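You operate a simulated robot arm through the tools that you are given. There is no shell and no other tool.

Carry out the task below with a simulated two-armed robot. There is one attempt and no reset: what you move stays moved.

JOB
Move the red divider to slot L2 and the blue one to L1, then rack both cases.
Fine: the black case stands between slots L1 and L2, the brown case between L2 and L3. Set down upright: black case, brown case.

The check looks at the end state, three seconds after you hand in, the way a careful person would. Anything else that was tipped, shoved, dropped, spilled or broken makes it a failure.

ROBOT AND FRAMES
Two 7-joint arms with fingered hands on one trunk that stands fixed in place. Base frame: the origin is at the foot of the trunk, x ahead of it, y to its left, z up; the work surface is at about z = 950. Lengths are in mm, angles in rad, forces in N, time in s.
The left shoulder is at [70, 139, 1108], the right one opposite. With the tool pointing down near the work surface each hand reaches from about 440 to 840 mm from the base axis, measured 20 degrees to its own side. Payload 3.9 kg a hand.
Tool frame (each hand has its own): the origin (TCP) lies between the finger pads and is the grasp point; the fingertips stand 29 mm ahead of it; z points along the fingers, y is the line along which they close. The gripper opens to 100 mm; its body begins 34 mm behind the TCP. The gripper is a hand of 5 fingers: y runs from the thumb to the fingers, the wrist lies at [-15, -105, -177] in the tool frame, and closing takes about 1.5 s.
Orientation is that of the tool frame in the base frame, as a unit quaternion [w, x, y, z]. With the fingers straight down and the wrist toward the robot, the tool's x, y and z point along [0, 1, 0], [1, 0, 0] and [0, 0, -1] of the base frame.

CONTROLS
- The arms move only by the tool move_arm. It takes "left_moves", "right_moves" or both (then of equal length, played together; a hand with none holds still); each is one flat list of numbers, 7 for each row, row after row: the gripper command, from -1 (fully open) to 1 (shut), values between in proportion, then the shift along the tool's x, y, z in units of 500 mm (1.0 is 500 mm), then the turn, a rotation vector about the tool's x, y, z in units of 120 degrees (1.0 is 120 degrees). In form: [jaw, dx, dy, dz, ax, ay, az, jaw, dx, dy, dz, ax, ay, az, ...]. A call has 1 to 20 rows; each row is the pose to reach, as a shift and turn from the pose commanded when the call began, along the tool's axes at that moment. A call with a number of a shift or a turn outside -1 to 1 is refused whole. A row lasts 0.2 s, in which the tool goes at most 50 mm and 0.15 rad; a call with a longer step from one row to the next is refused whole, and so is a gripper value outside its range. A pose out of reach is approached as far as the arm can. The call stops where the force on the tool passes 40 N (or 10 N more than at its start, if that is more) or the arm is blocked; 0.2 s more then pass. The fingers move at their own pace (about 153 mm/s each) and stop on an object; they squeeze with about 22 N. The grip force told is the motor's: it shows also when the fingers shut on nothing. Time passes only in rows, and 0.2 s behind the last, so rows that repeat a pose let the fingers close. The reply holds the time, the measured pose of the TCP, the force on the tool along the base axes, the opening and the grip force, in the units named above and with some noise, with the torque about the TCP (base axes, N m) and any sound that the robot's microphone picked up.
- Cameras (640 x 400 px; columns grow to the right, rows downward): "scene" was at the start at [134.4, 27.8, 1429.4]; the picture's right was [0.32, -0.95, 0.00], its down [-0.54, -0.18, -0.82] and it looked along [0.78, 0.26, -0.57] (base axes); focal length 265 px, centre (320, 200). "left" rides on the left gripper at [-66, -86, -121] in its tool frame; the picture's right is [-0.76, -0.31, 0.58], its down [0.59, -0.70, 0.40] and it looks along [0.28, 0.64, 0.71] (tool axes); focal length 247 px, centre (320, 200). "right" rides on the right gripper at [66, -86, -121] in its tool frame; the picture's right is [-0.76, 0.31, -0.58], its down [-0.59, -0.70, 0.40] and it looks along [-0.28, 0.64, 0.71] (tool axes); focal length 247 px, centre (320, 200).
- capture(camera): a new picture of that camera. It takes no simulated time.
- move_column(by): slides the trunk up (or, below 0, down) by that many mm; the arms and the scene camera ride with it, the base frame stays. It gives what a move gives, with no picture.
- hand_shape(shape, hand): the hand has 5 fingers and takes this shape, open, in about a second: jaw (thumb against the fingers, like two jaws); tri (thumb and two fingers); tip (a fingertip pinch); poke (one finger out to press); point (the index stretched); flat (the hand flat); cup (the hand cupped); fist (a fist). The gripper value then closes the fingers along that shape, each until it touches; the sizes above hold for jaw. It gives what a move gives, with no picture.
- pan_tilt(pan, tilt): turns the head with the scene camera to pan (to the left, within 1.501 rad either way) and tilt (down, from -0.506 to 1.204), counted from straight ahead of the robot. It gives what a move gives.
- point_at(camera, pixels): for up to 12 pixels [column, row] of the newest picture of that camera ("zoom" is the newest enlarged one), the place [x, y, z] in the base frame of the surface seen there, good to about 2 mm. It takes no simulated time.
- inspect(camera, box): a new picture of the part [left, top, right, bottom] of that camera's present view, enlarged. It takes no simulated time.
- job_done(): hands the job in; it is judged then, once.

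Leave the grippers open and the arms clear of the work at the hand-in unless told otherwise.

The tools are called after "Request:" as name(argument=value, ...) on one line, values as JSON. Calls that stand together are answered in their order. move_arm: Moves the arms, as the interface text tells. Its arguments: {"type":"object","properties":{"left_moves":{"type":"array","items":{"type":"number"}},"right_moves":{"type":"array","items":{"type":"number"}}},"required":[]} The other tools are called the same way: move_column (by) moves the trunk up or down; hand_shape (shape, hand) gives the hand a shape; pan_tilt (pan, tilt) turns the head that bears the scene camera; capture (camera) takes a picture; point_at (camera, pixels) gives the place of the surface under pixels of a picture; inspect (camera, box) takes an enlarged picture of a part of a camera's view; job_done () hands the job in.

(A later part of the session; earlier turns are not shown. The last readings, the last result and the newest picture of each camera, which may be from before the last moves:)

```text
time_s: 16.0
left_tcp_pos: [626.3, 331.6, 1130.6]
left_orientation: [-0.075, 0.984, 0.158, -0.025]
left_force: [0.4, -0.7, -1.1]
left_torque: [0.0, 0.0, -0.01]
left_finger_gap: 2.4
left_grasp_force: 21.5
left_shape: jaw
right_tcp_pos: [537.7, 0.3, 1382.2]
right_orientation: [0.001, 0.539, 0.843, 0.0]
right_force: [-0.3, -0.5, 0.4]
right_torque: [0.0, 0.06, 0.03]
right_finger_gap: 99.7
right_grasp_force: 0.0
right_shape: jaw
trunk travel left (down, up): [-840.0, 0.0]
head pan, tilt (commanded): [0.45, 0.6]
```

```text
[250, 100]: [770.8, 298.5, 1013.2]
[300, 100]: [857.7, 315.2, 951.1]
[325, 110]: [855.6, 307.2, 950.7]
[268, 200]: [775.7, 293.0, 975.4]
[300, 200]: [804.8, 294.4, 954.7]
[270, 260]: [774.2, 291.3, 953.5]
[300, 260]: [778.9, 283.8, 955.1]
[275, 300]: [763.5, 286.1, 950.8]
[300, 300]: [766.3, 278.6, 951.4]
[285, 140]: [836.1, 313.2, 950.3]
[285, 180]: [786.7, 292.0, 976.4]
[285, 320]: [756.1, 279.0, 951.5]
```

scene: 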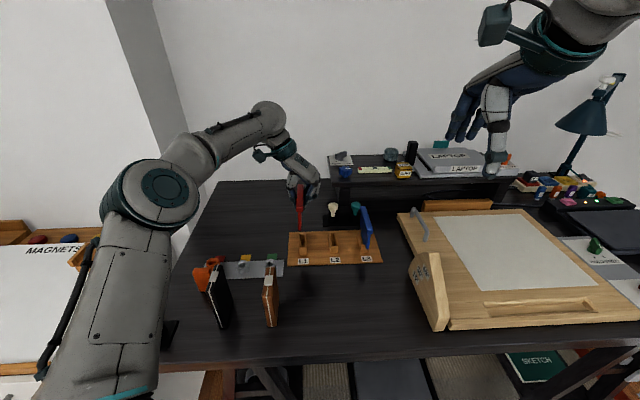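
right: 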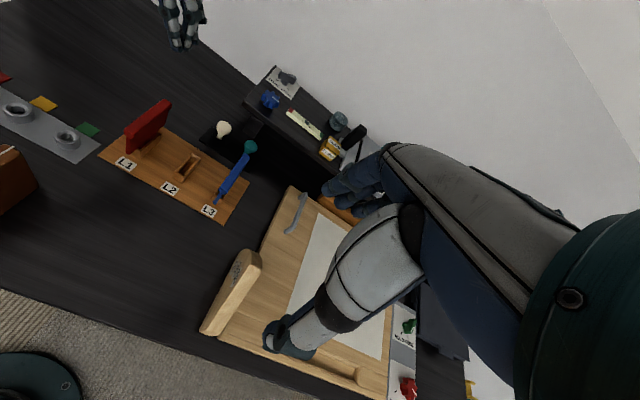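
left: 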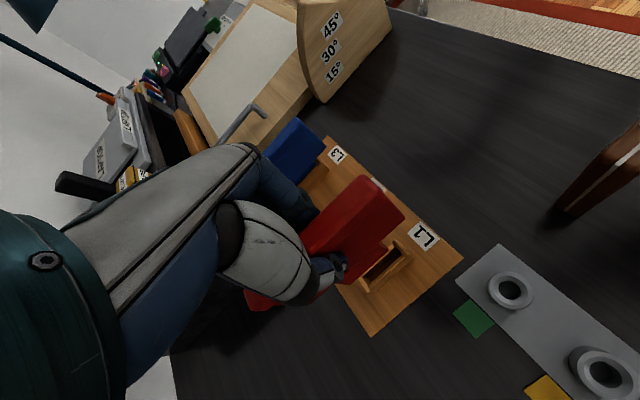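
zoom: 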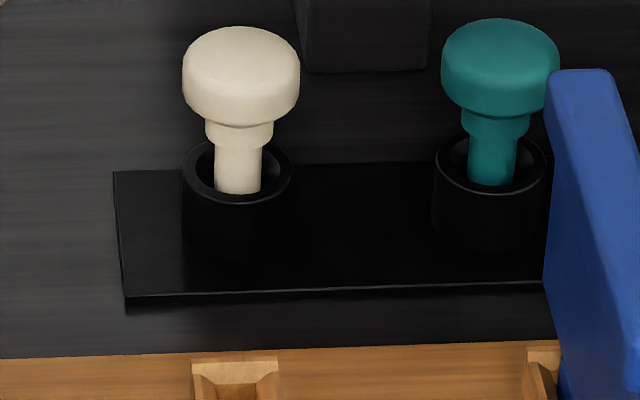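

I mis-read the column; in fact the scene view agrees the bottom is ~3° too far left. I correct the tilt by −3.3° about the rack depth axis and then compare L1/L2 sockets from the right camera.

Request:
move_arm(left_moves=[1, 0, 0, 0, -0.0271, 0.0046, 0, 1, 0, 0, 0, -0.0271, 0.0046, 0, 1, 0, 0, 0, -0.0271, 0.0046, 0])

Request:
inspect(camera="right", box=[110, 80, 230, 200])

```text
time_s: 16.8
left_tcp_pos: [627.5, 330.3, 1129.9]
left_orientation: [-0.047, 0.986, 0.159, -0.015]
left_force: [-0.3, 0.5, -0.1]
left_torque: [0.03, 0.02, -0.01]
left_finger_gap: 2.1
left_grasp_force: 21.9
left_shape: jaw
right_tcp_pos: [538.0, -0.4, 1383.0]
right_orientation: [-0.001, 0.539, 0.842, -0.001]
right_force: [-0.6, 0.8, -0.5]
right_torque: [-0.03, -0.01, -0.03]
right_finger_gap: 99.7
right_grasp_force: 0.1
right_shape: jaw
trunk travel left (down, up): [-840.0, 0.0]
head pan, tilt (commanded): [0.45, 0.6]
```

```text
3.33 times, centred on (170, 140) of right
```

zoom: 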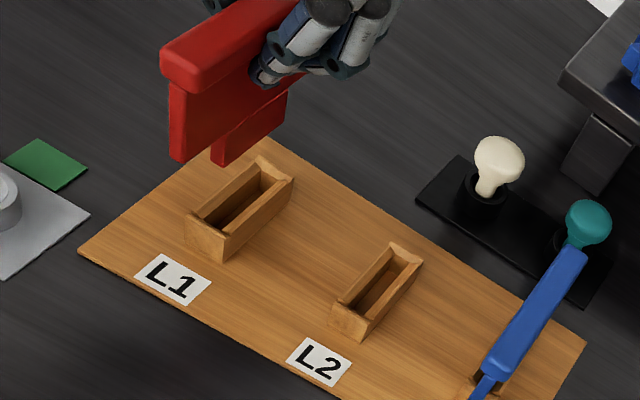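

I read the corners of L1 and L2 sockets from this same view for the offset between them, and points on the tab.

Request:
point_at(camera="zoom", pixels=[[191, 217], [224, 234], [289, 181], [260, 161], [336, 303], [363, 317], [418, 264], [392, 248], [240, 200], [375, 285], [250, 215], [385, 297]])

Request:
point_at(camera="zoom", pixels=[[185, 78], [185, 100], [185, 150], [210, 130], [212, 158], [216, 150], [240, 145], [283, 118], [280, 100], [225, 158], [240, 110], [250, 75]])

```text
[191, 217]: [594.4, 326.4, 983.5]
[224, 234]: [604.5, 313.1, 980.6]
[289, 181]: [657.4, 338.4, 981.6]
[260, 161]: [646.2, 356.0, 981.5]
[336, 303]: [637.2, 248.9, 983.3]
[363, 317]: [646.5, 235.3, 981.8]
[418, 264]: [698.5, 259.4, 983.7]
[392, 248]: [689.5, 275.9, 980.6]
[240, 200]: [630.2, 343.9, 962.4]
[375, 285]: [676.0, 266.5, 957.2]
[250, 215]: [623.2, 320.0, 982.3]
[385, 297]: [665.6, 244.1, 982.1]
```

```text
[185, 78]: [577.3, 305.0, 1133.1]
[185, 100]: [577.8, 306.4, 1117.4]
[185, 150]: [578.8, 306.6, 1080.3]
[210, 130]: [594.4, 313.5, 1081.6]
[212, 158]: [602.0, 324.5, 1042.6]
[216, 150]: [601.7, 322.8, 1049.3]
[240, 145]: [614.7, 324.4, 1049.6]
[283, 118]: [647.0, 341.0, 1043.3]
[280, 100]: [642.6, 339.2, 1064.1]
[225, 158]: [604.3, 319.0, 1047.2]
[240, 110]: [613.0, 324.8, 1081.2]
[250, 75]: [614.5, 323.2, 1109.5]
```

L1→L2 offset reads ≈ 90 mm along the rack with sockets well aligned, and the plate is now upright. I shift red 90 mm sideways over L2 at the same height and check.

Request:
move_arm(left_moves=[1, 0.0079, 0.0441, -0.0044, 0, 0, 0, 1, 0.0158, 0.0882, -0.0089, 0, 0, 0, 1, 0.0237, 0.1322, -0.0133, 0, 0, 0, 1, 0.0316, 0.1763, -0.0177, 0, 0, 0, 1, 0.0316, 0.1763, -0.0177, 0, 0, 0])

Request:
inspect(camera="right", box=[140, 80, 260, 200])

Request:
inspect(camera="scene", box=[280, 170, 380, 270])

Request:
capture(camera="left")

```text
time_s: 18.0
left_tcp_pos: [669.2, 252.8, 1130.0]
left_orientation: [-0.046, 0.986, 0.16, -0.016]
left_force: [-0.7, -0.3, -0.3]
left_torque: [-0.04, -0.02, 0.0]
left_finger_gap: 2.1
left_grasp_force: 21.9
left_shape: jaw
right_tcp_pos: [537.3, 0.6, 1381.7]
right_orientation: [0.0, 0.539, 0.842, 0.0]
right_force: [0.4, 0.6, 0.6]
right_torque: [-0.04, -0.01, 0.0]
right_finger_gap: 99.7
right_grasp_force: 0.0
right_shape: jaw
trunk travel left (down, up): [-840.0, 0.0]
head pan, tilt (commanded): [0.45, 0.6]
```

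```text
3.33 times, centred on (200, 140) of right
```

zoom: 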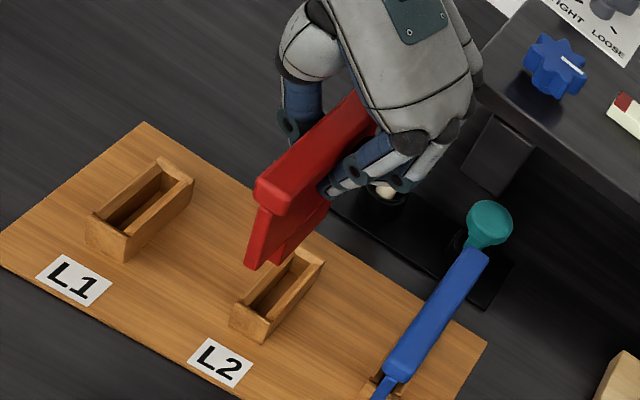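

```text
4.00 times, centred on (330, 220) of scene
```

zoom: 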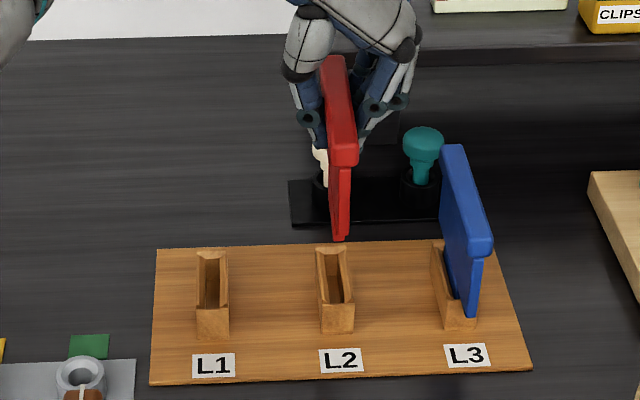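

```text
taken
```

left: 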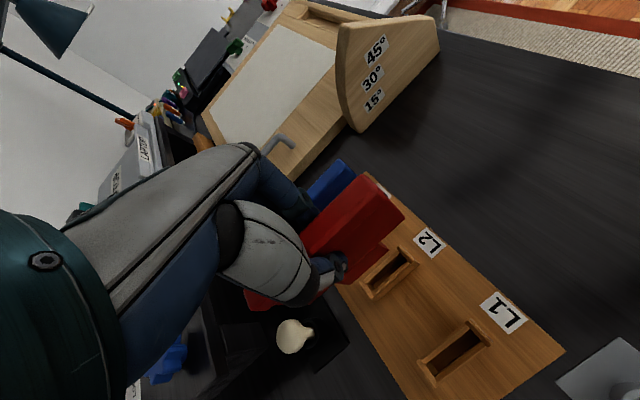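

I measure the plate and L2 socket from the left camera to confirm alignment before lowering.

Request:
point_at(camera="left", pixels=[[392, 218], [380, 232], [365, 250], [370, 258], [355, 268], [366, 285], [376, 297], [416, 262], [400, 248], [385, 245], [372, 200], [350, 222]])

Request:
inspect(camera="left", box=[330, 190, 450, 310])

```text
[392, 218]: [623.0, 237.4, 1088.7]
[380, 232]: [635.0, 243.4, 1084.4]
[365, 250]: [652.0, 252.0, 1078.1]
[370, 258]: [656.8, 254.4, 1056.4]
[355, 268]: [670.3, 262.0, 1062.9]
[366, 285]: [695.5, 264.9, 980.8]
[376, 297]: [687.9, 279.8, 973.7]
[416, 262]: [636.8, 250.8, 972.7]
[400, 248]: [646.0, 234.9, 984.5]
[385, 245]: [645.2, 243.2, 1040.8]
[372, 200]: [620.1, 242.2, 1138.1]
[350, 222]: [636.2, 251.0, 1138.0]
```

```text
3.33 times, centred on (390, 250) of left
```

zoom: 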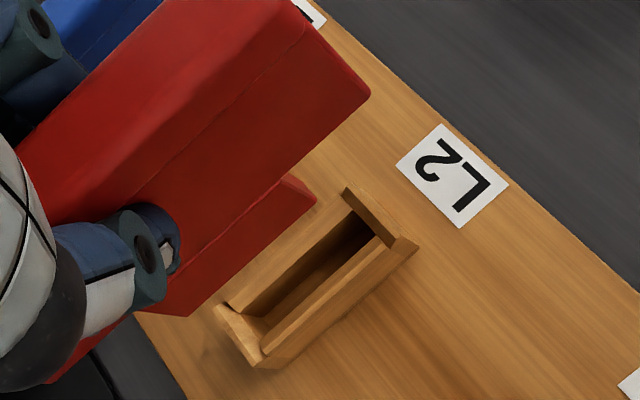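

The plate left face sits at s≈83.3 parallel to the slot, centre ≈87.7, L2 centre ≈87–88. I lower 48 mm so the tab is just above the socket top, and check.

Request:
move_arm(left_moves=[1, 0.0005, 0.0032, 0.0332, 0, 0, 0, 1, 0.001, 0.0063, 0.0663, 0, 0, 0, 1, 0.0014, 0.0094, 0.0955, 0, 0, 0, 1, 0.0014, 0.0094, 0.0955, 0, 0, 0])

Request:
inspect(camera="left", box=[320, 170, 440, 310])

Request:
inspect(camera="right", box=[150, 90, 250, 190])

Request:
inspect(camera="scene", box=[290, 190, 350, 270])

```text
time_s: 19.0
left_tcp_pos: [667.4, 249.5, 1083.2]
left_orientation: [-0.048, 0.986, 0.16, -0.015]
left_force: [-0.8, -0.6, -1.3]
left_torque: [-0.01, -0.03, -0.01]
left_finger_gap: 2.3
left_grasp_force: 21.8
left_shape: jaw
right_tcp_pos: [537.4, 0.8, 1380.3]
right_orientation: [0.0, 0.539, 0.842, 0.001]
right_force: [1.1, 0.7, 0.6]
right_torque: [0.0, -0.01, 0.0]
right_finger_gap: 99.8
right_grasp_force: 0.1
right_shape: jaw
trunk travel left (down, up): [-840.0, 0.0]
head pan, tilt (commanded): [0.45, 0.6]
```

```text
2.86 times, centred on (380, 240) of left
```

zoom: 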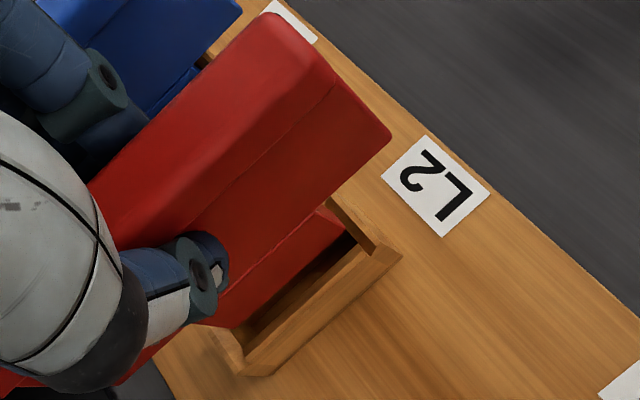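

```text
4.00 times, centred on (200, 140) of right
```

zoom: 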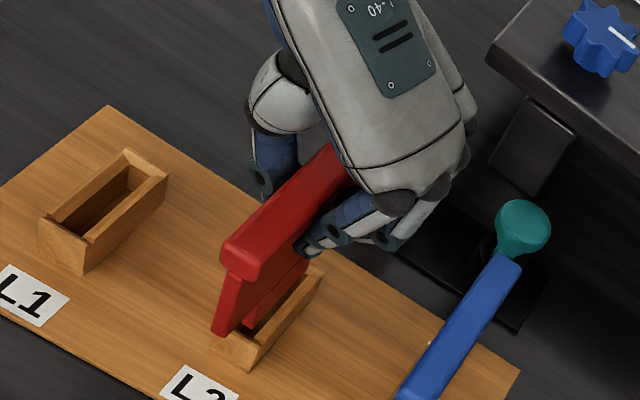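

```text
5.00 times, centred on (320, 230) of scene
```

zoom: 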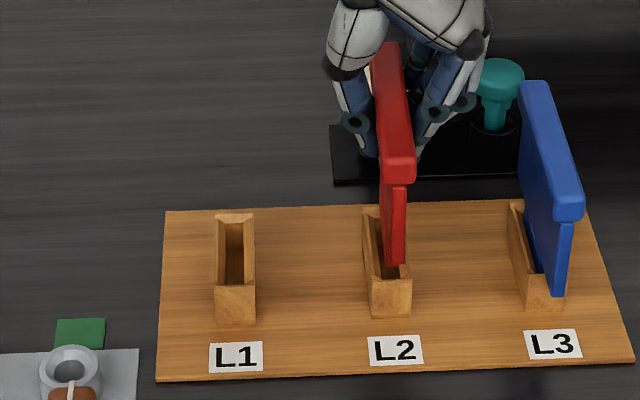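

Alignment looks good in all three views. I lower another 14 mm in small steps to enter the socket, watching force.

Request:
move_arm(left_moves=[1, 0.0001, 0.0008, 0.008, 0, 0, 0, 1, 0.0002, 0.0014, 0.014, 0, 0, 0, 1, 0.0003, 0.002, 0.02, 0, 0, 0, 1, 0.0004, 0.0027, 0.028, 0, 0, 0, 1, 0.0004, 0.0027, 0.028, 0, 0, 0])

Request:
inspect(camera="left", box=[320, 170, 440, 310])

Request:
inspect(camera="right", box=[150, 90, 250, 190])

```text
time_s: 20.2
left_tcp_pos: [668.5, 252.3, 1066.3]
left_orientation: [-0.048, 0.986, 0.16, -0.016]
left_force: [-0.2, 0.5, 1.1]
left_torque: [0.02, -0.06, -0.01]
left_finger_gap: 2.3
left_grasp_force: 22.2
left_shape: jaw
right_tcp_pos: [538.5, 0.6, 1381.8]
right_orientation: [0.0, 0.539, 0.842, 0.0]
right_force: [0.7, 0.8, -0.4]
right_torque: [0.07, -0.02, 0.0]
right_finger_gap: 99.8
right_grasp_force: 0.1
right_shape: jaw
trunk travel left (down, up): [-840.0, 0.0]
head pan, tilt (commanded): [0.45, 0.6]
```

```text
2.86 times, centred on (380, 240) of left
```

zoom: 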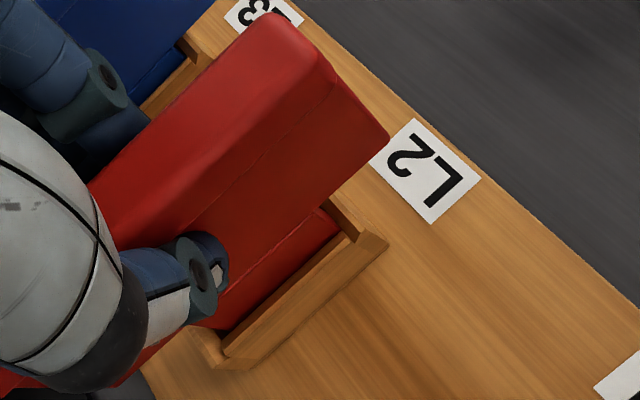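

```text
4.00 times, centred on (200, 140) of right
```

zoom: 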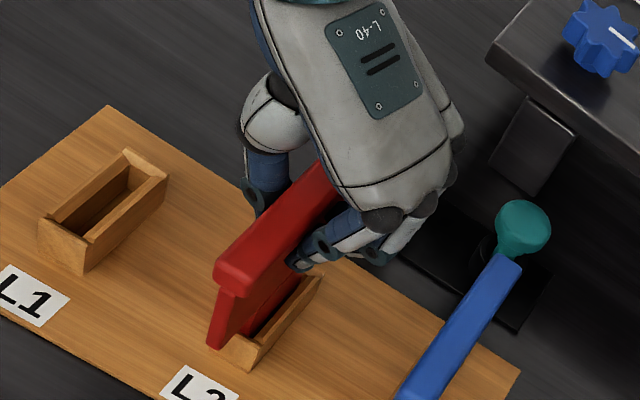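

The tab is entering the socket with almost no force. I lower the remaining ~17 mm in small steps.

Request:
move_arm(left_moves=[1, 0.0001, 0.0008, 0.008, 0, 0, 0, 1, 0.0002, 0.0014, 0.016, 0, 0, 0, 1, 0.0003, 0.0022, 0.022, 0, 0, 0, 1, 0.0004, 0.0027, 0.028, 0, 0, 0, 1, 0.0005, 0.0032, 0.033, 0, 0, 0, 1, 0.0005, 0.0032, 0.033, 0, 0, 0])

Request:
inspect(camera="left", box=[320, 170, 440, 310])

Request:
inspect(camera="scene", box=[290, 190, 350, 270])

Request:
inspect(camera="right", box=[150, 90, 250, 190])

```text
time_s: 21.6
left_tcp_pos: [668.1, 250.5, 1050.3]
left_orientation: [-0.047, 0.986, 0.159, -0.017]
left_force: [0.4, 0.7, 0.1]
left_torque: [0.0, -0.09, -0.01]
left_finger_gap: 2.4
left_grasp_force: 21.5
left_shape: jaw
right_tcp_pos: [538.3, 0.6, 1382.2]
right_orientation: [0.0, 0.538, 0.843, 0.0]
right_force: [0.2, 0.2, -0.1]
right_torque: [-0.02, 0.0, -0.01]
right_finger_gap: 99.7
right_grasp_force: 0.1
right_shape: jaw
trunk travel left (down, up): [-840.0, 0.0]
head pan, tilt (commanded): [0.45, 0.6]
```

```text
2.86 times, centred on (380, 240) of left
```

zoom: 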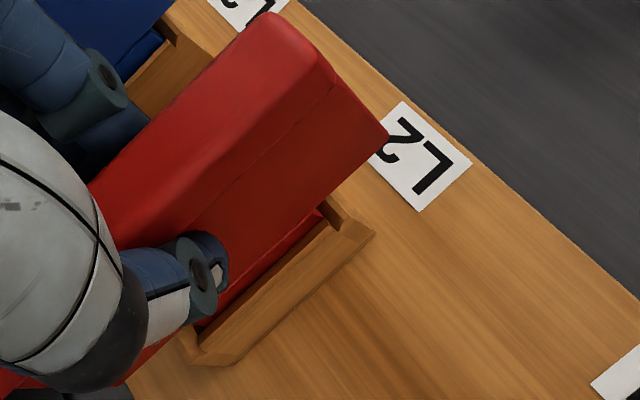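

```text
5.00 times, centred on (320, 230) of scene
```

zoom: 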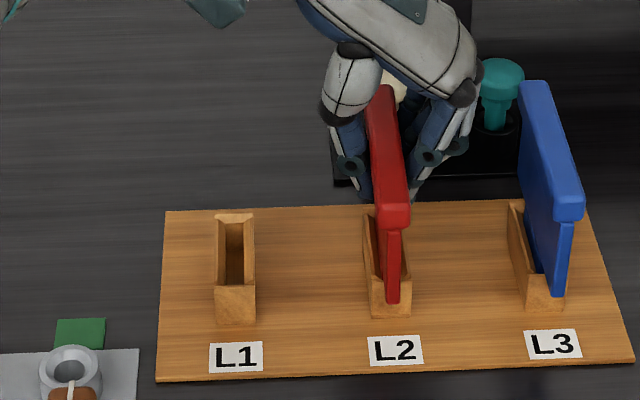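

```text
4.00 times, centred on (200, 140) of right
```

zoom: 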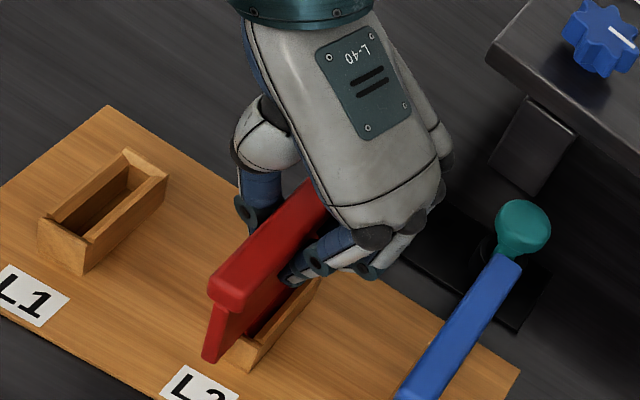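

I check the height of the red rail top (zoom ~ (265,235)) versus blue's 1061.

Request:
point_at(camera="zoom", pixels=[[232, 270], [270, 235], [300, 205], [240, 292], [230, 330], [225, 350], [260, 300], [475, 310]])

```text
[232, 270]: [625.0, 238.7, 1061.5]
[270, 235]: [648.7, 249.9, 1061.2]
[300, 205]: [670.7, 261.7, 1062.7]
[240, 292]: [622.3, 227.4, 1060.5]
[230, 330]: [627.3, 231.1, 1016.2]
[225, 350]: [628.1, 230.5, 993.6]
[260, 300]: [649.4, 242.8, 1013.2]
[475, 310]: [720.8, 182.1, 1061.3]
```

Red is fully seated in L2 (top 1061.5, same as blue). I open to about 60 mm, wait, then look before lifting away.

Request:
move_arm(left_moves=[0.6, 0, 0, 0, 0, 0, 0, 0.3, 0, 0, 0, 0, 0, 0, 0, 0, 0, 0, 0, 0, 0, -0.2, 0, 0, 0, 0, 0, 0, -0.2, 0, 0, 0, 0, 0, 0, -0.2, 0, 0, 0, 0, 0, 0])

Request:
inspect(camera="scene", box=[290, 190, 350, 270])

Request:
inspect(camera="right", box=[150, 90, 250, 190])

```text
time_s: 23.0
left_tcp_pos: [668.5, 252.3, 1051.3]
left_orientation: [-0.047, 0.986, 0.159, -0.016]
left_force: [0.5, 0.1, -0.2]
left_torque: [0.0, 0.01, -0.03]
left_finger_gap: 60.0
left_grasp_force: 0.0
left_shape: jaw
right_tcp_pos: [538.0, 1.0, 1383.3]
right_orientation: [0.0, 0.539, 0.842, 0.0]
right_force: [-0.3, 0.6, -0.5]
right_torque: [-0.02, 0.02, -0.03]
right_finger_gap: 99.7
right_grasp_force: 0.1
right_shape: jaw
trunk travel left (down, up): [-840.0, 0.0]
head pan, tilt (commanded): [0.45, 0.6]
```

```text
5.00 times, centred on (320, 230) of scene
```

zoom: 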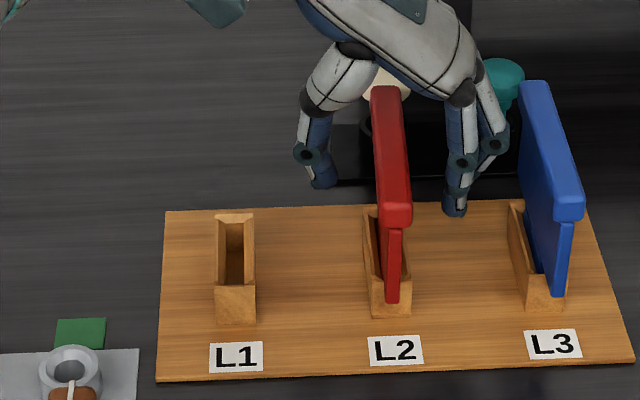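

```text
4.00 times, centred on (200, 140) of right
```

zoom: 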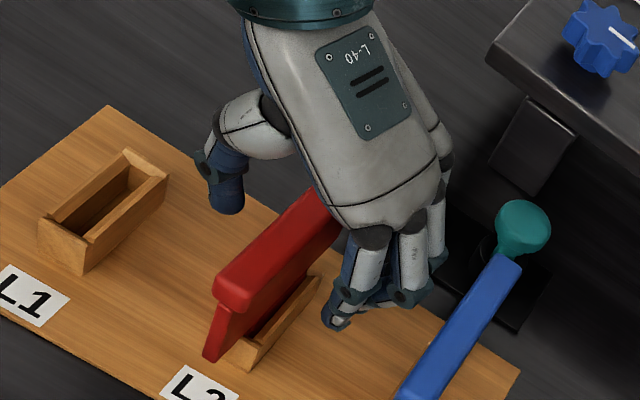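

Red stands free. I lift the hand 120 mm straight up, and check the drawing board's left edge and handle position near L3.

Request:
move_arm(left_moves=[-0.2, -0.0007, -0.0047, -0.048, 0, 0, 0, -0.2, -0.0019, -0.0125, -0.128, 0, 0, 0, -0.2, -0.003, -0.0205, -0.208, 0, 0, 0, -0.2, -0.0035, -0.0234, -0.2388, 0, 0, 0, -0.2, -0.0035, -0.0234, -0.2388, 0, 0, 0])

Request:
capture(camera="scene")

Request:
point_at(camera="scene", pixels=[[398, 214], [420, 213], [425, 238], [410, 225], [414, 209], [400, 240], [412, 280], [437, 328], [355, 207], [334, 208], [300, 240], [335, 238]])

Request:
inspect(camera="scene", box=[290, 190, 370, 270])

```text
time_s: 24.2
left_tcp_pos: [668.3, 251.2, 1170.6]
left_orientation: [-0.047, 0.986, 0.159, -0.015]
left_force: [-0.6, 0.8, 0.1]
left_torque: [0.01, -0.01, 0.0]
left_finger_gap: 59.6
left_grasp_force: 0.1
left_shape: jaw
right_tcp_pos: [536.8, 1.0, 1382.9]
right_orientation: [0.001, 0.538, 0.843, 0.0]
right_force: [0.2, 0.7, 0.4]
right_torque: [-0.02, 0.0, 0.03]
right_finger_gap: 99.7
right_grasp_force: 0.1
right_shape: jaw
trunk travel left (down, up): [-840.0, 0.0]
head pan, tilt (commanded): [0.45, 0.6]
```

```text
taken
```

scene: 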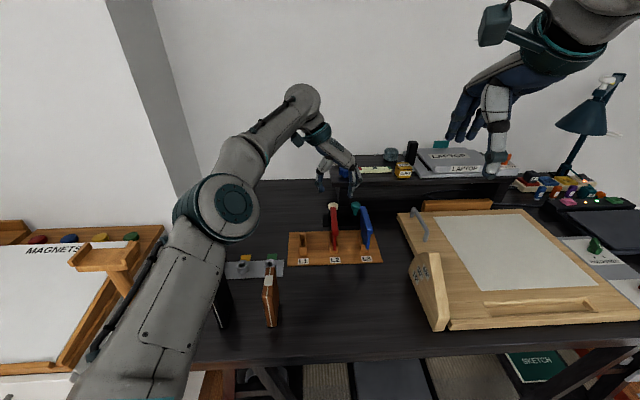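

```text
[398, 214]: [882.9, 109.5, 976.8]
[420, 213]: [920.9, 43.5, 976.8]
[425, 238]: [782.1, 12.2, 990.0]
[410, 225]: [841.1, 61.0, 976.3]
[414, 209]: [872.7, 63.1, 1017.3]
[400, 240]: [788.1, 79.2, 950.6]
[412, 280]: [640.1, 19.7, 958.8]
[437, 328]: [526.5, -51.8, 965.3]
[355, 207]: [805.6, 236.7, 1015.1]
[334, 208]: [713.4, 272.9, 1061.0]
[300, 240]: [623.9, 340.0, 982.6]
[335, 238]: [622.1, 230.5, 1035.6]
```

```text
5.00 times, centred on (330, 230) of scene
```

zoom: 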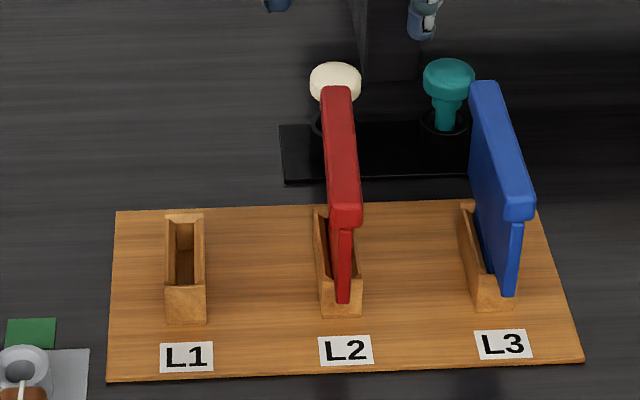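

Red stands properly in L2 and there is free space right of L3. I shift the open hand 90 mm along the rack to above the blue divider.

Request:
move_arm(left_moves=[-0.2, 0.0076, 0.0442, -0.0044, 0, 0, 0, -0.2, 0.0151, 0.0883, -0.0089, 0, 0, 0, -0.2, 0.0227, 0.1325, -0.0133, 0, 0, 0, -0.2, 0.0302, 0.1766, -0.0177, 0, 0, 0, -0.2, 0.0302, 0.1766, -0.0177, 0, 0, 0])

Request:
capture(camera="left")

Request:
inspect(camera="right", box=[150, 50, 330, 230])

Request:
point_at(camera="zoom", pixels=[[180, 250], [200, 225], [240, 170], [185, 262], [220, 215], [250, 175], [130, 210], [165, 170], [60, 145], [100, 120], [185, 235], [235, 190]])

```text
time_s: 25.4
left_tcp_pos: [686.6, 189.1, 1162.3]
left_orientation: [-0.047, 0.986, 0.16, -0.016]
left_force: [-0.4, 0.9, 1.0]
left_torque: [-0.03, 0.01, -0.02]
left_finger_gap: 59.8
left_grasp_force: 0.0
left_shape: jaw
left hand out of reach, approached as far as the arm can: row 2, 3, 4, 5
right_tcp_pos: [537.7, 1.3, 1383.4]
right_orientation: [0.0, 0.539, 0.843, 0.0]
right_force: [0.1, 0.6, -0.7]
right_torque: [0.0, 0.02, 0.0]
right_finger_gap: 99.7
right_grasp_force: 0.0
right_shape: jaw
trunk travel left (down, up): [-840.0, 0.0]
head pan, tilt (commanded): [0.45, 0.6]
```

```text
taken
```

left: 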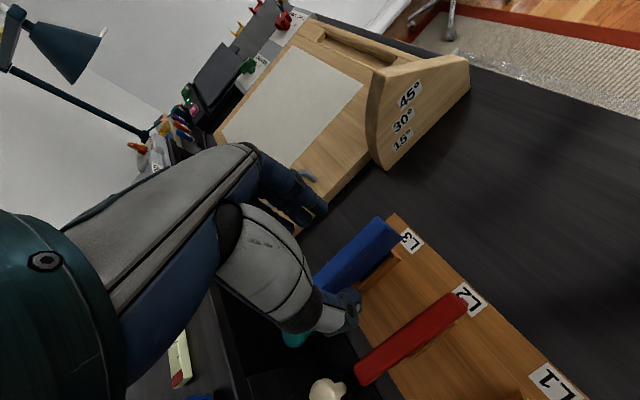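

```text
2.22 times, centred on (240, 140) of right
```

zoom: 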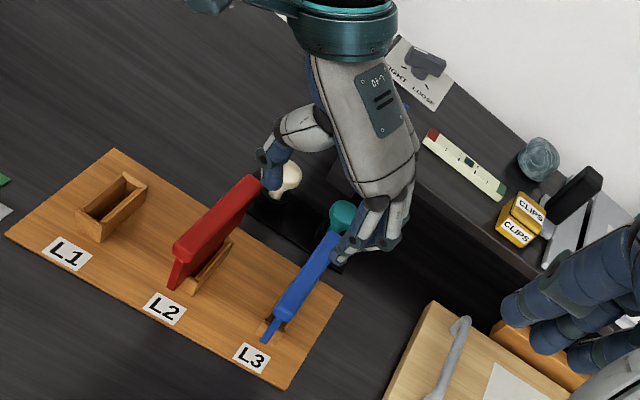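

```text
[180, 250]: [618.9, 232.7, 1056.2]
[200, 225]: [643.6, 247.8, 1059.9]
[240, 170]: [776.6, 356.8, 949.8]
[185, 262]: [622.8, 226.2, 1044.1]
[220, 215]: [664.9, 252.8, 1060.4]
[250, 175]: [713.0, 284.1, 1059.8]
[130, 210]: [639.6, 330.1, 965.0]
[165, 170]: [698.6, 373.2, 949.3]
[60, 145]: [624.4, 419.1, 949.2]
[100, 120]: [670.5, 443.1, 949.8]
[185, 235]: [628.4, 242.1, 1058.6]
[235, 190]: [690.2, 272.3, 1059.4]
```

The arm stopped short: L3 is slightly out of reach in this pose (high, with this yaw). I'll back off a little, lower to z≈1130 and turn the yaw ~4.6° back, which brings the wrist nearer to the shoulder.

Request:
move_arm(left_moves=[-0.2, -0.008, -0.0335, 0.0436, 0, 0, -0.019, -0.2, -0.016, -0.067, 0.0872, 0, 0, -0.0383, -0.2, -0.016, -0.067, 0.0872, 0, 0, -0.0383])

```text
time_s: 26.2
left_tcp_pos: [695.2, 223.9, 1129.9]
left_orientation: [-0.048, 0.979, 0.198, -0.015]
left_force: [-0.7, 0.1, -0.1]
left_torque: [0.01, 0.0, 0.02]
left_finger_gap: 59.8
left_grasp_force: 0.0
left_shape: jaw
left hand out of reach, approached as far as the arm can: row 1, 2, 3
right_tcp_pos: [537.4, -1.1, 1382.6]
right_orientation: [0.0, 0.538, 0.843, 0.0]
right_force: [-0.4, -0.2, 0.3]
right_torque: [0.0, 0.01, 0.01]
right_finger_gap: 99.8
right_grasp_force: 0.0
right_shape: jaw
trunk travel left (down, up): [-840.0, 0.0]
head pan, tilt (commanded): [0.45, 0.6]
```

The arm settled about 20 mm from the commanded spot. I look at the arm posture in the scene before going on.

Request:
capture(camera="scene")

Request:
capture(camera="left")

```text
taken
```

scene: 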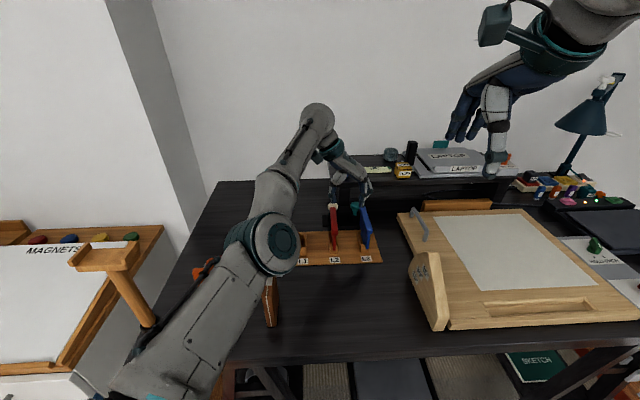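

```text
taken
```

left: 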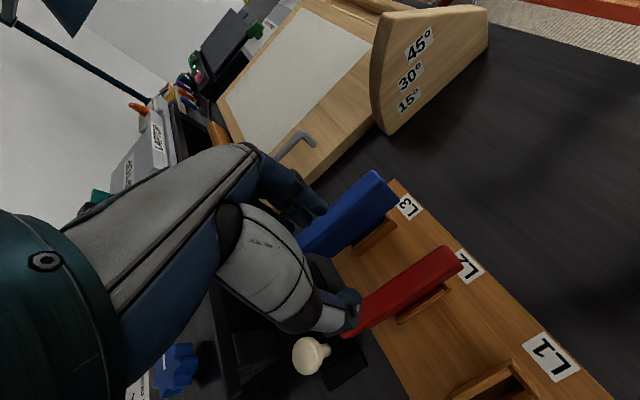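

The arm is nearly straight. I'll lean the hand back toward the robot by 15° about the divider's normal (in the divider's own plane — the pinch geometry stays the same), which brings the wrist closer. I rotate in place first.

Request:
move_arm(left_moves=[-0.2, 0, 0, 0, 0.0053, 0.0411, 0.0087, -0.2, 0, 0, 0, 0.0106, 0.0822, 0.0173, -0.2, 0, 0, 0, 0.0159, 0.1233, 0.026, -0.2, 0, 0, 0, 0.0159, 0.1233, 0.026])

```text
time_s: 27.2
left_tcp_pos: [730.8, 230.8, 1134.1]
left_orientation: [-0.089, 0.977, 0.164, 0.107]
left_force: [1.0, -0.6, -0.8]
left_torque: [0.0, -0.03, 0.01]
left_finger_gap: 59.9
left_grasp_force: 0.1
left_shape: jaw
left hand out of reach, approached as far as the arm can: row 1, 2, 3, 4
right_tcp_pos: [537.0, 0.1, 1382.7]
right_orientation: [0.0, 0.539, 0.842, 0.0]
right_force: [-0.4, 1.3, 1.4]
right_torque: [0.01, 0.01, 0.01]
right_finger_gap: 99.8
right_grasp_force: 0.1
right_shape: jaw
trunk travel left (down, up): [-840.0, 0.0]
head pan, tilt (commanded): [0.45, 0.6]
```

The arm had become straight (singular) and is stuck near there, so I retreat to a well-bent pose above L1 with the former orientation, moving up and left.

Request:
move_arm(left_moves=[-0.2, -0.0044, -0.0602, -0.0213, -0.0042, -0.0245, 0.0025, -0.2, -0.0087, -0.1203, -0.0426, -0.0083, -0.0491, 0.0049, -0.2, -0.0131, -0.1805, -0.064, -0.0125, -0.0736, 0.0074, -0.2, -0.0174, -0.2406, -0.0853, -0.0166, -0.0982, 0.0098, -0.2, -0.0218, -0.3008, -0.1066, -0.0208, -0.1227, 0.0123, -0.2, -0.0218, -0.3008, -0.1066, -0.0208, -0.1227, 0.0123])

Request:
capture(camera="scene")

```text
time_s: 28.6
left_tcp_pos: [636.8, 351.0, 1188.2]
left_orientation: [-0.047, 0.986, 0.159, -0.015]
left_force: [0.0, -1.1, 0.3]
left_torque: [0.0, -0.02, -0.02]
left_finger_gap: 59.7
left_grasp_force: 0.2
left_shape: jaw
left hand out of reach, approached as far as the arm can: row 2, 3, 4, 5, 6
right_tcp_pos: [537.0, -0.5, 1382.1]
right_orientation: [-0.001, 0.539, 0.842, 0.0]
right_force: [0.5, -0.2, 0.1]
right_torque: [0.02, -0.03, 0.0]
right_finger_gap: 100.2
right_grasp_force: 0.0
right_shape: jaw
trunk travel left (down, up): [-840.0, 0.0]
head pan, tilt (commanded): [0.45, 0.6]
```

```text
taken
```

scene: 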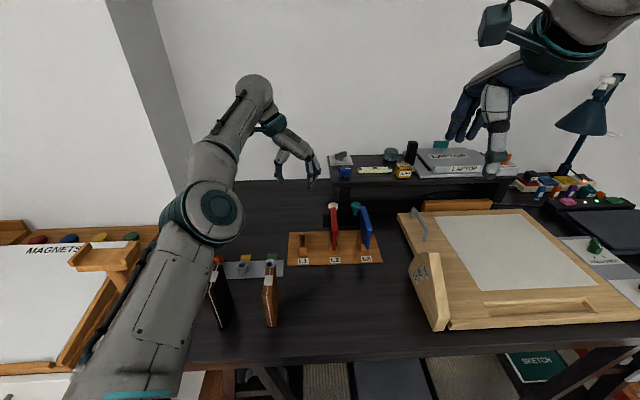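

Still stuck near straight. I command a pose much further in, (520,320,1120), to make the elbow bend.

Request:
move_arm(left_moves=[-0.2, -0.0485, -0.007, 0.0416, 0, 0, 0, -0.2, -0.0969, -0.0139, 0.0832, 0, 0, 0, -0.2, -0.1454, -0.0209, 0.1248, 0, 0, 0, -0.2, -0.1938, -0.0278, 0.1664, 0, 0, 0, -0.2, -0.1938, -0.0278, 0.1664, 0, 0, 0, -0.2, -0.1938, -0.0278, 0.1664, 0, 0, 0])

Request:
capture(camera="scene")

```text
time_s: 30.0
left_tcp_pos: [539.2, 341.4, 1108.1]
left_orientation: [-0.047, 0.986, 0.159, -0.016]
left_force: [-0.2, -0.1, 0.9]
left_torque: [0.0, -0.04, 0.01]
left_finger_gap: 59.9
left_grasp_force: 0.0
left_shape: jaw
right_tcp_pos: [538.2, -0.8, 1381.8]
right_orientation: [0.0, 0.539, 0.843, 0.0]
right_force: [-0.1, 0.2, 0.5]
right_torque: [-0.01, 0.02, 0.03]
right_finger_gap: 99.9
right_grasp_force: 0.1
right_shape: jaw
trunk travel left (down, up): [-840.0, 0.0]
head pan, tilt (commanded): [0.45, 0.6]
```

```text
taken
```

scene: 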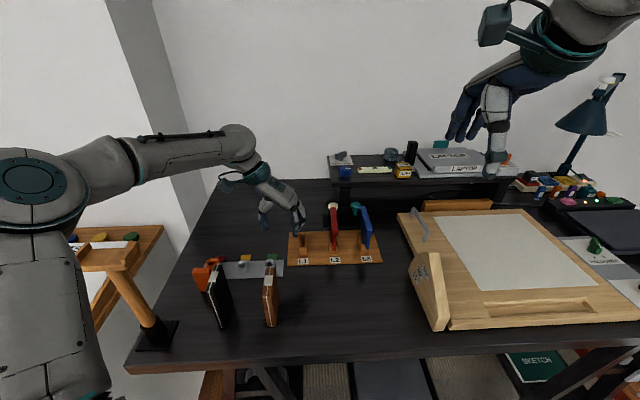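

The elbow is well bent again and the hand is at (539,341,1108). Now I lean the hand back 15° in the divider plane while moving to (620,250,1135), front of the rack.

Request:
move_arm(left_moves=[-0.2, 0.019, 0.0436, -0.0154, 0.0042, 0.0245, -0.0025, -0.2, 0.038, 0.0872, -0.0307, 0.0083, 0.049, -0.0049, -0.2, 0.057, 0.1308, -0.0461, 0.0125, 0.0735, -0.0074, -0.2, 0.076, 0.1744, -0.0614, 0.0166, 0.098, -0.0098, -0.2, 0.095, 0.218, -0.0768, 0.0208, 0.1225, -0.0123, -0.2, 0.095, 0.218, -0.0768, 0.0208, 0.1225, -0.0123])

Request:
capture(camera="scene")

```text
time_s: 31.4
left_tcp_pos: [618.2, 250.2, 1134.3]
left_orientation: [-0.088, 0.976, 0.165, 0.109]
left_force: [-0.4, 0.4, 0.1]
left_torque: [-0.04, -0.03, 0.02]
left_finger_gap: 59.7
left_grasp_force: 0.0
left_shape: jaw
right_tcp_pos: [537.1, 0.3, 1383.5]
right_orientation: [0.0, 0.538, 0.843, 0.0]
right_force: [0.2, 0.7, 1.2]
right_torque: [-0.01, 0.01, -0.03]
right_finger_gap: 100.1
right_grasp_force: 0.1
right_shape: jaw
trunk travel left (down, up): [-840.0, 0.0]
head pan, tilt (commanded): [0.45, 0.6]
```

```text
taken
```

scene: 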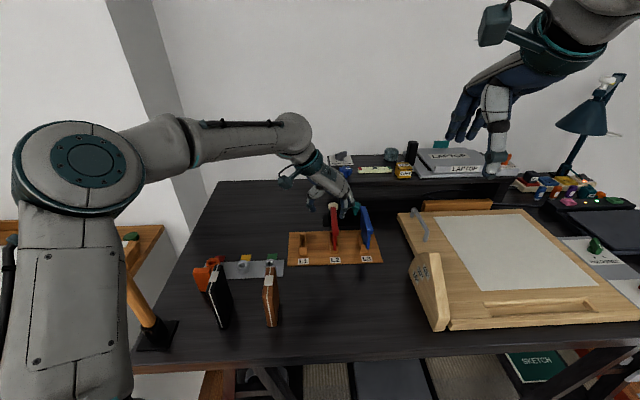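

Reached as commanded with a bent elbow. Next I move over the blue divider to (708,170,1125).

Request:
move_arm(left_moves=[-0.2, 0.0279, 0.053, 0.0045, 0, 0, 0, -0.2, 0.0558, 0.1059, 0.009, 0, 0, 0, -0.2, 0.0837, 0.1589, 0.0135, 0, 0, 0, -0.2, 0.1116, 0.2118, 0.018, 0, 0, 0, -0.2, 0.1116, 0.2118, 0.018, 0, 0, 0])

Request:
capture(camera="scene")

Request:
capture(camera="left")

Request:
inspect(camera="right", box=[150, 50, 330, 230])

```text
time_s: 32.6
left_tcp_pos: [708.5, 172.8, 1124.0]
left_orientation: [-0.089, 0.976, 0.164, 0.108]
left_force: [0.2, 0.6, 0.0]
left_torque: [-0.02, 0.01, -0.02]
left_finger_gap: 60.1
left_grasp_force: 0.0
left_shape: jaw
right_tcp_pos: [536.3, 1.7, 1382.2]
right_orientation: [0.0, 0.539, 0.842, 0.0]
right_force: [-0.5, 0.4, 0.2]
right_torque: [-0.04, -0.01, -0.03]
right_finger_gap: 99.9
right_grasp_force: 0.0
right_shape: jaw
trunk travel left (down, up): [-840.0, 0.0]
head pan, tilt (commanded): [0.45, 0.6]
```

```text
taken
```

scene: 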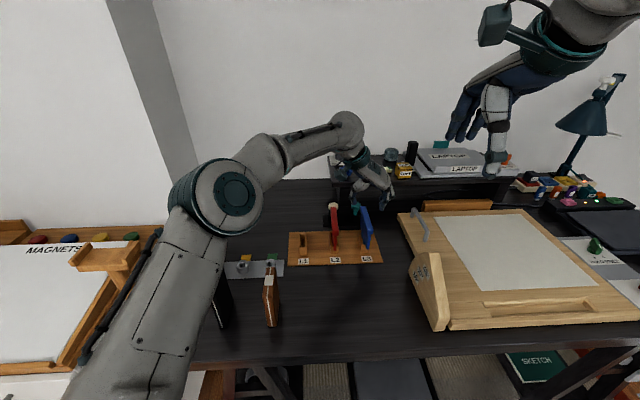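

```text
taken
```

left: 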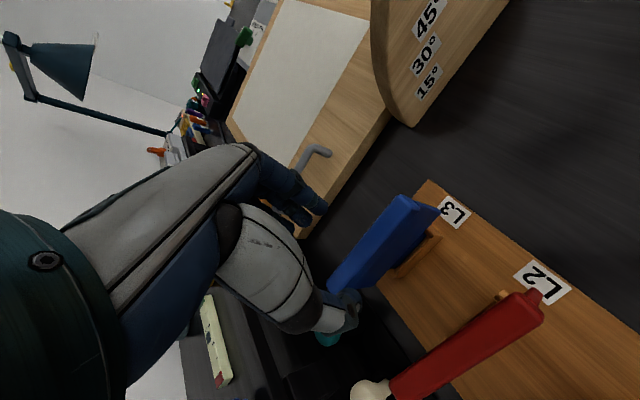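

```text
2.22 times, centred on (240, 140) of right
```

zoom: 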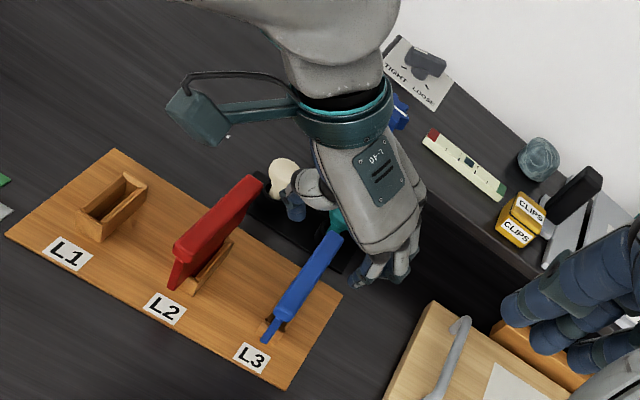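

The hand hangs over blue. I measure blue's rail and plate from both cameras to refine the lateral alignment.

Request:
point_at(camera="left", pixels=[[400, 198], [372, 228], [345, 260], [412, 205], [385, 240], [360, 270], [415, 222], [400, 240], [380, 265], [430, 210], [490, 325], [520, 300]])

Request:
point_at(camera="zoom", pixels=[[280, 305], [300, 275], [325, 240], [290, 315], [310, 285], [335, 248], [268, 338], [225, 215], [190, 255], [215, 205], [180, 245], [250, 180]])

```text
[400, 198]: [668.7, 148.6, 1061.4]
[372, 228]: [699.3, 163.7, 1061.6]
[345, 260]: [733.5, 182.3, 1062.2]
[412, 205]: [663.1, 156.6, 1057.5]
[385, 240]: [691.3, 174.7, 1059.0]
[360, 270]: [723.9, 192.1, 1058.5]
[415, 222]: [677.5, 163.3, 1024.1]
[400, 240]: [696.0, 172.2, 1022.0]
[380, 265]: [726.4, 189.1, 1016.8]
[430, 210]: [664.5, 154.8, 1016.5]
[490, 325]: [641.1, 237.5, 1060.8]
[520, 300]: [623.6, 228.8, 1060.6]
```

```text
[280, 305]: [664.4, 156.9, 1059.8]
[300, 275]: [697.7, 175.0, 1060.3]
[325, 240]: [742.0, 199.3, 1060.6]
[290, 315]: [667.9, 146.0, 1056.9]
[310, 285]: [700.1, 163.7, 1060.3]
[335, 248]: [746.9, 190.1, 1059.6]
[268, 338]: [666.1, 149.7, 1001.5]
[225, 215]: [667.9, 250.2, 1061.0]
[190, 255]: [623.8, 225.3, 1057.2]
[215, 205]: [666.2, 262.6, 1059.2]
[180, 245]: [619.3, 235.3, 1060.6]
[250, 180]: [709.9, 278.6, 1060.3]
```

Blue's centre is at s≈178, i.e. 90.3 mm from red, so I nudge 1.2 mm right and descend straight to z≈1050, fingers 60 mm apart.

Request:
move_arm(left_moves=[-0.2, -0.0119, 0.0075, 0.0476, 0, 0, 0, -0.2, -0.0237, 0.0151, 0.0952, 0, 0, 0, -0.2, -0.0356, 0.0226, 0.1428, 0, 0, 0, -0.2, -0.0356, 0.0226, 0.1428, 0, 0, 0])

Request:
inspect(camera="scene", box=[300, 170, 400, 270])

Request:
capture(camera="left")

Request:
inspect(camera="right", box=[150, 50, 330, 230])

```text
time_s: 33.6
left_tcp_pos: [707.9, 169.9, 1051.7]
left_orientation: [-0.09, 0.976, 0.165, 0.107]
left_force: [-0.3, -0.7, 0.1]
left_torque: [0.0, 0.02, 0.02]
left_finger_gap: 59.9
left_grasp_force: 0.2
left_shape: jaw
right_tcp_pos: [538.2, 0.4, 1382.7]
right_orientation: [0.0, 0.538, 0.843, 0.0]
right_force: [-0.4, -0.6, -1.7]
right_torque: [0.03, 0.01, -0.02]
right_finger_gap: 99.8
right_grasp_force: 0.2
right_shape: jaw
trunk travel left (down, up): [-840.0, 0.0]
head pan, tilt (commanded): [0.45, 0.6]
```

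```text
4.00 times, centred on (350, 220) of scene
```

zoom: 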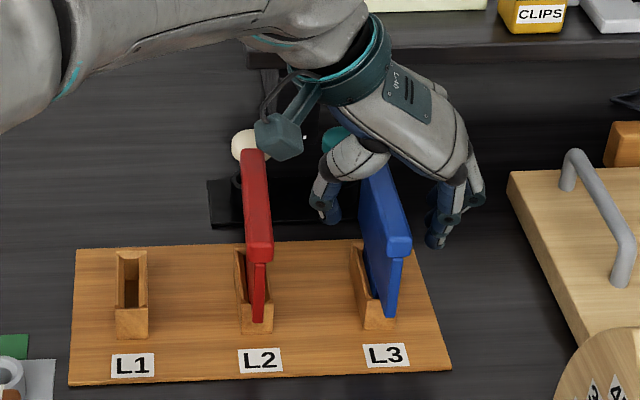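

```text
taken
```

left: 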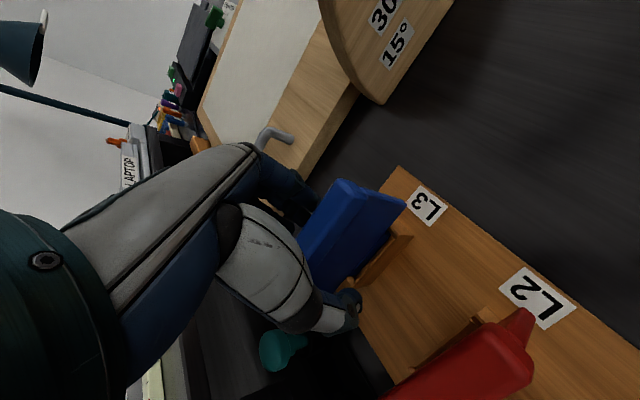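

```text
2.22 times, centred on (240, 140) of right
```

zoom: 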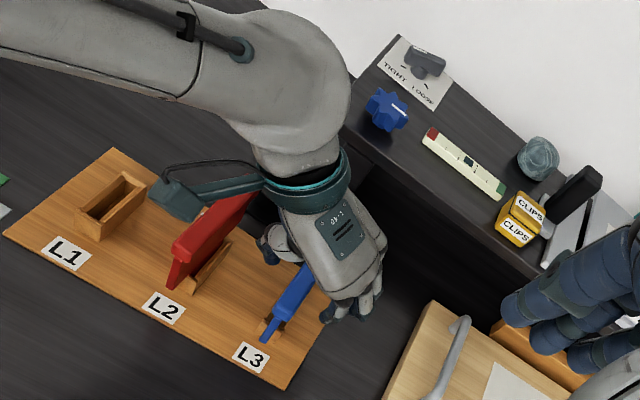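

Thumb and fingers straddle the blue rail, and nothing else touches. I close the gripper.

Request:
move_arm(left_moves=[0.3, 0, 0, 0, 0, 0, 0, 0.6, 0, 0, 0, 0, 0, 0, 1, 0, 0, 0, 0, 0, 0, 1, 0, 0, 0, 0, 0, 0, 1, 0, 0, 0, 0, 0, 0, 1, 0, 0, 0, 0, 0, 0, 1, 0, 0, 0, 0, 0, 0, 1, 0, 0, 0, 0, 0, 0])

Request:
inspect(camera="scene", box=[300, 170, 400, 270])

Request:
capture(camera="left")

Request:
inspect(camera="right", box=[190, 80, 290, 230])

Request:
point_at(camera="left", pixels=[[340, 190], [325, 215], [360, 190], [345, 215], [385, 205], [375, 225], [355, 250], [365, 240]])

```text
time_s: 35.4
left_tcp_pos: [707.5, 171.1, 1051.4]
left_orientation: [-0.09, 0.976, 0.165, 0.108]
left_force: [0.0, 0.6, -0.3]
left_torque: [0.02, 0.01, 0.0]
left_finger_gap: 6.7
left_grasp_force: 22.1
left_shape: jaw
right_tcp_pos: [538.0, 0.1, 1382.3]
right_orientation: [0.0, 0.539, 0.842, 0.0]
right_force: [1.3, -0.8, 0.9]
right_torque: [0.0, -0.02, -0.02]
right_finger_gap: 100.1
right_grasp_force: 0.1
right_shape: jaw
trunk travel left (down, up): [-840.0, 0.0]
head pan, tilt (commanded): [0.45, 0.6]
```

```text
4.00 times, centred on (350, 220) of scene
```

zoom: 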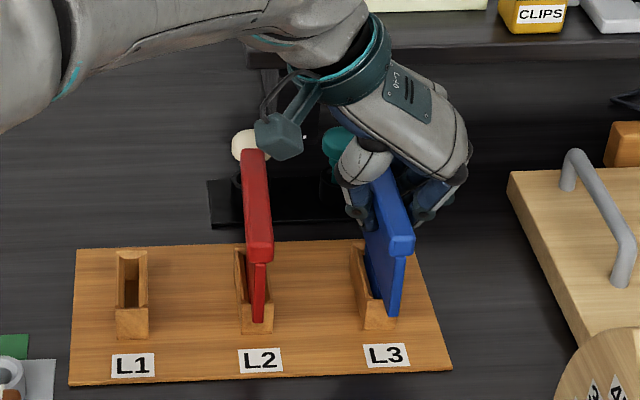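

```text
taken
```

left: 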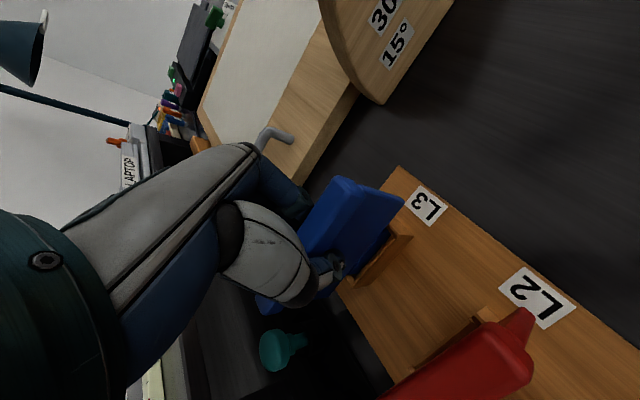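

```text
2.67 times, centred on (240, 155) of right
```

zoom: 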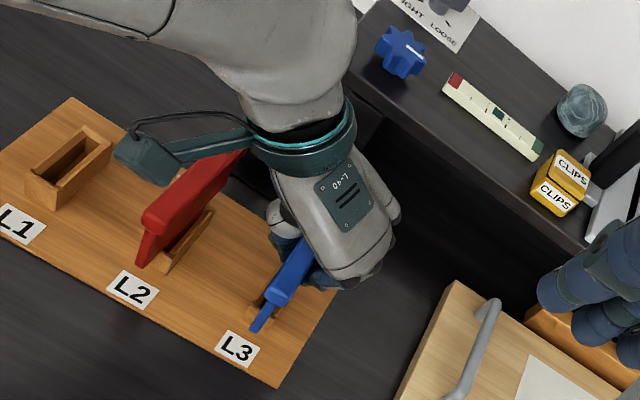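

```text
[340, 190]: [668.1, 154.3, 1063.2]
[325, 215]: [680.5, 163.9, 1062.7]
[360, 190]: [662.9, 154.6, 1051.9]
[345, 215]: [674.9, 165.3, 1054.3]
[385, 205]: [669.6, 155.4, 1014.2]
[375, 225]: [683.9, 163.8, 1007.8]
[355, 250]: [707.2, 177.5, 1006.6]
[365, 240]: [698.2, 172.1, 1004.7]
```

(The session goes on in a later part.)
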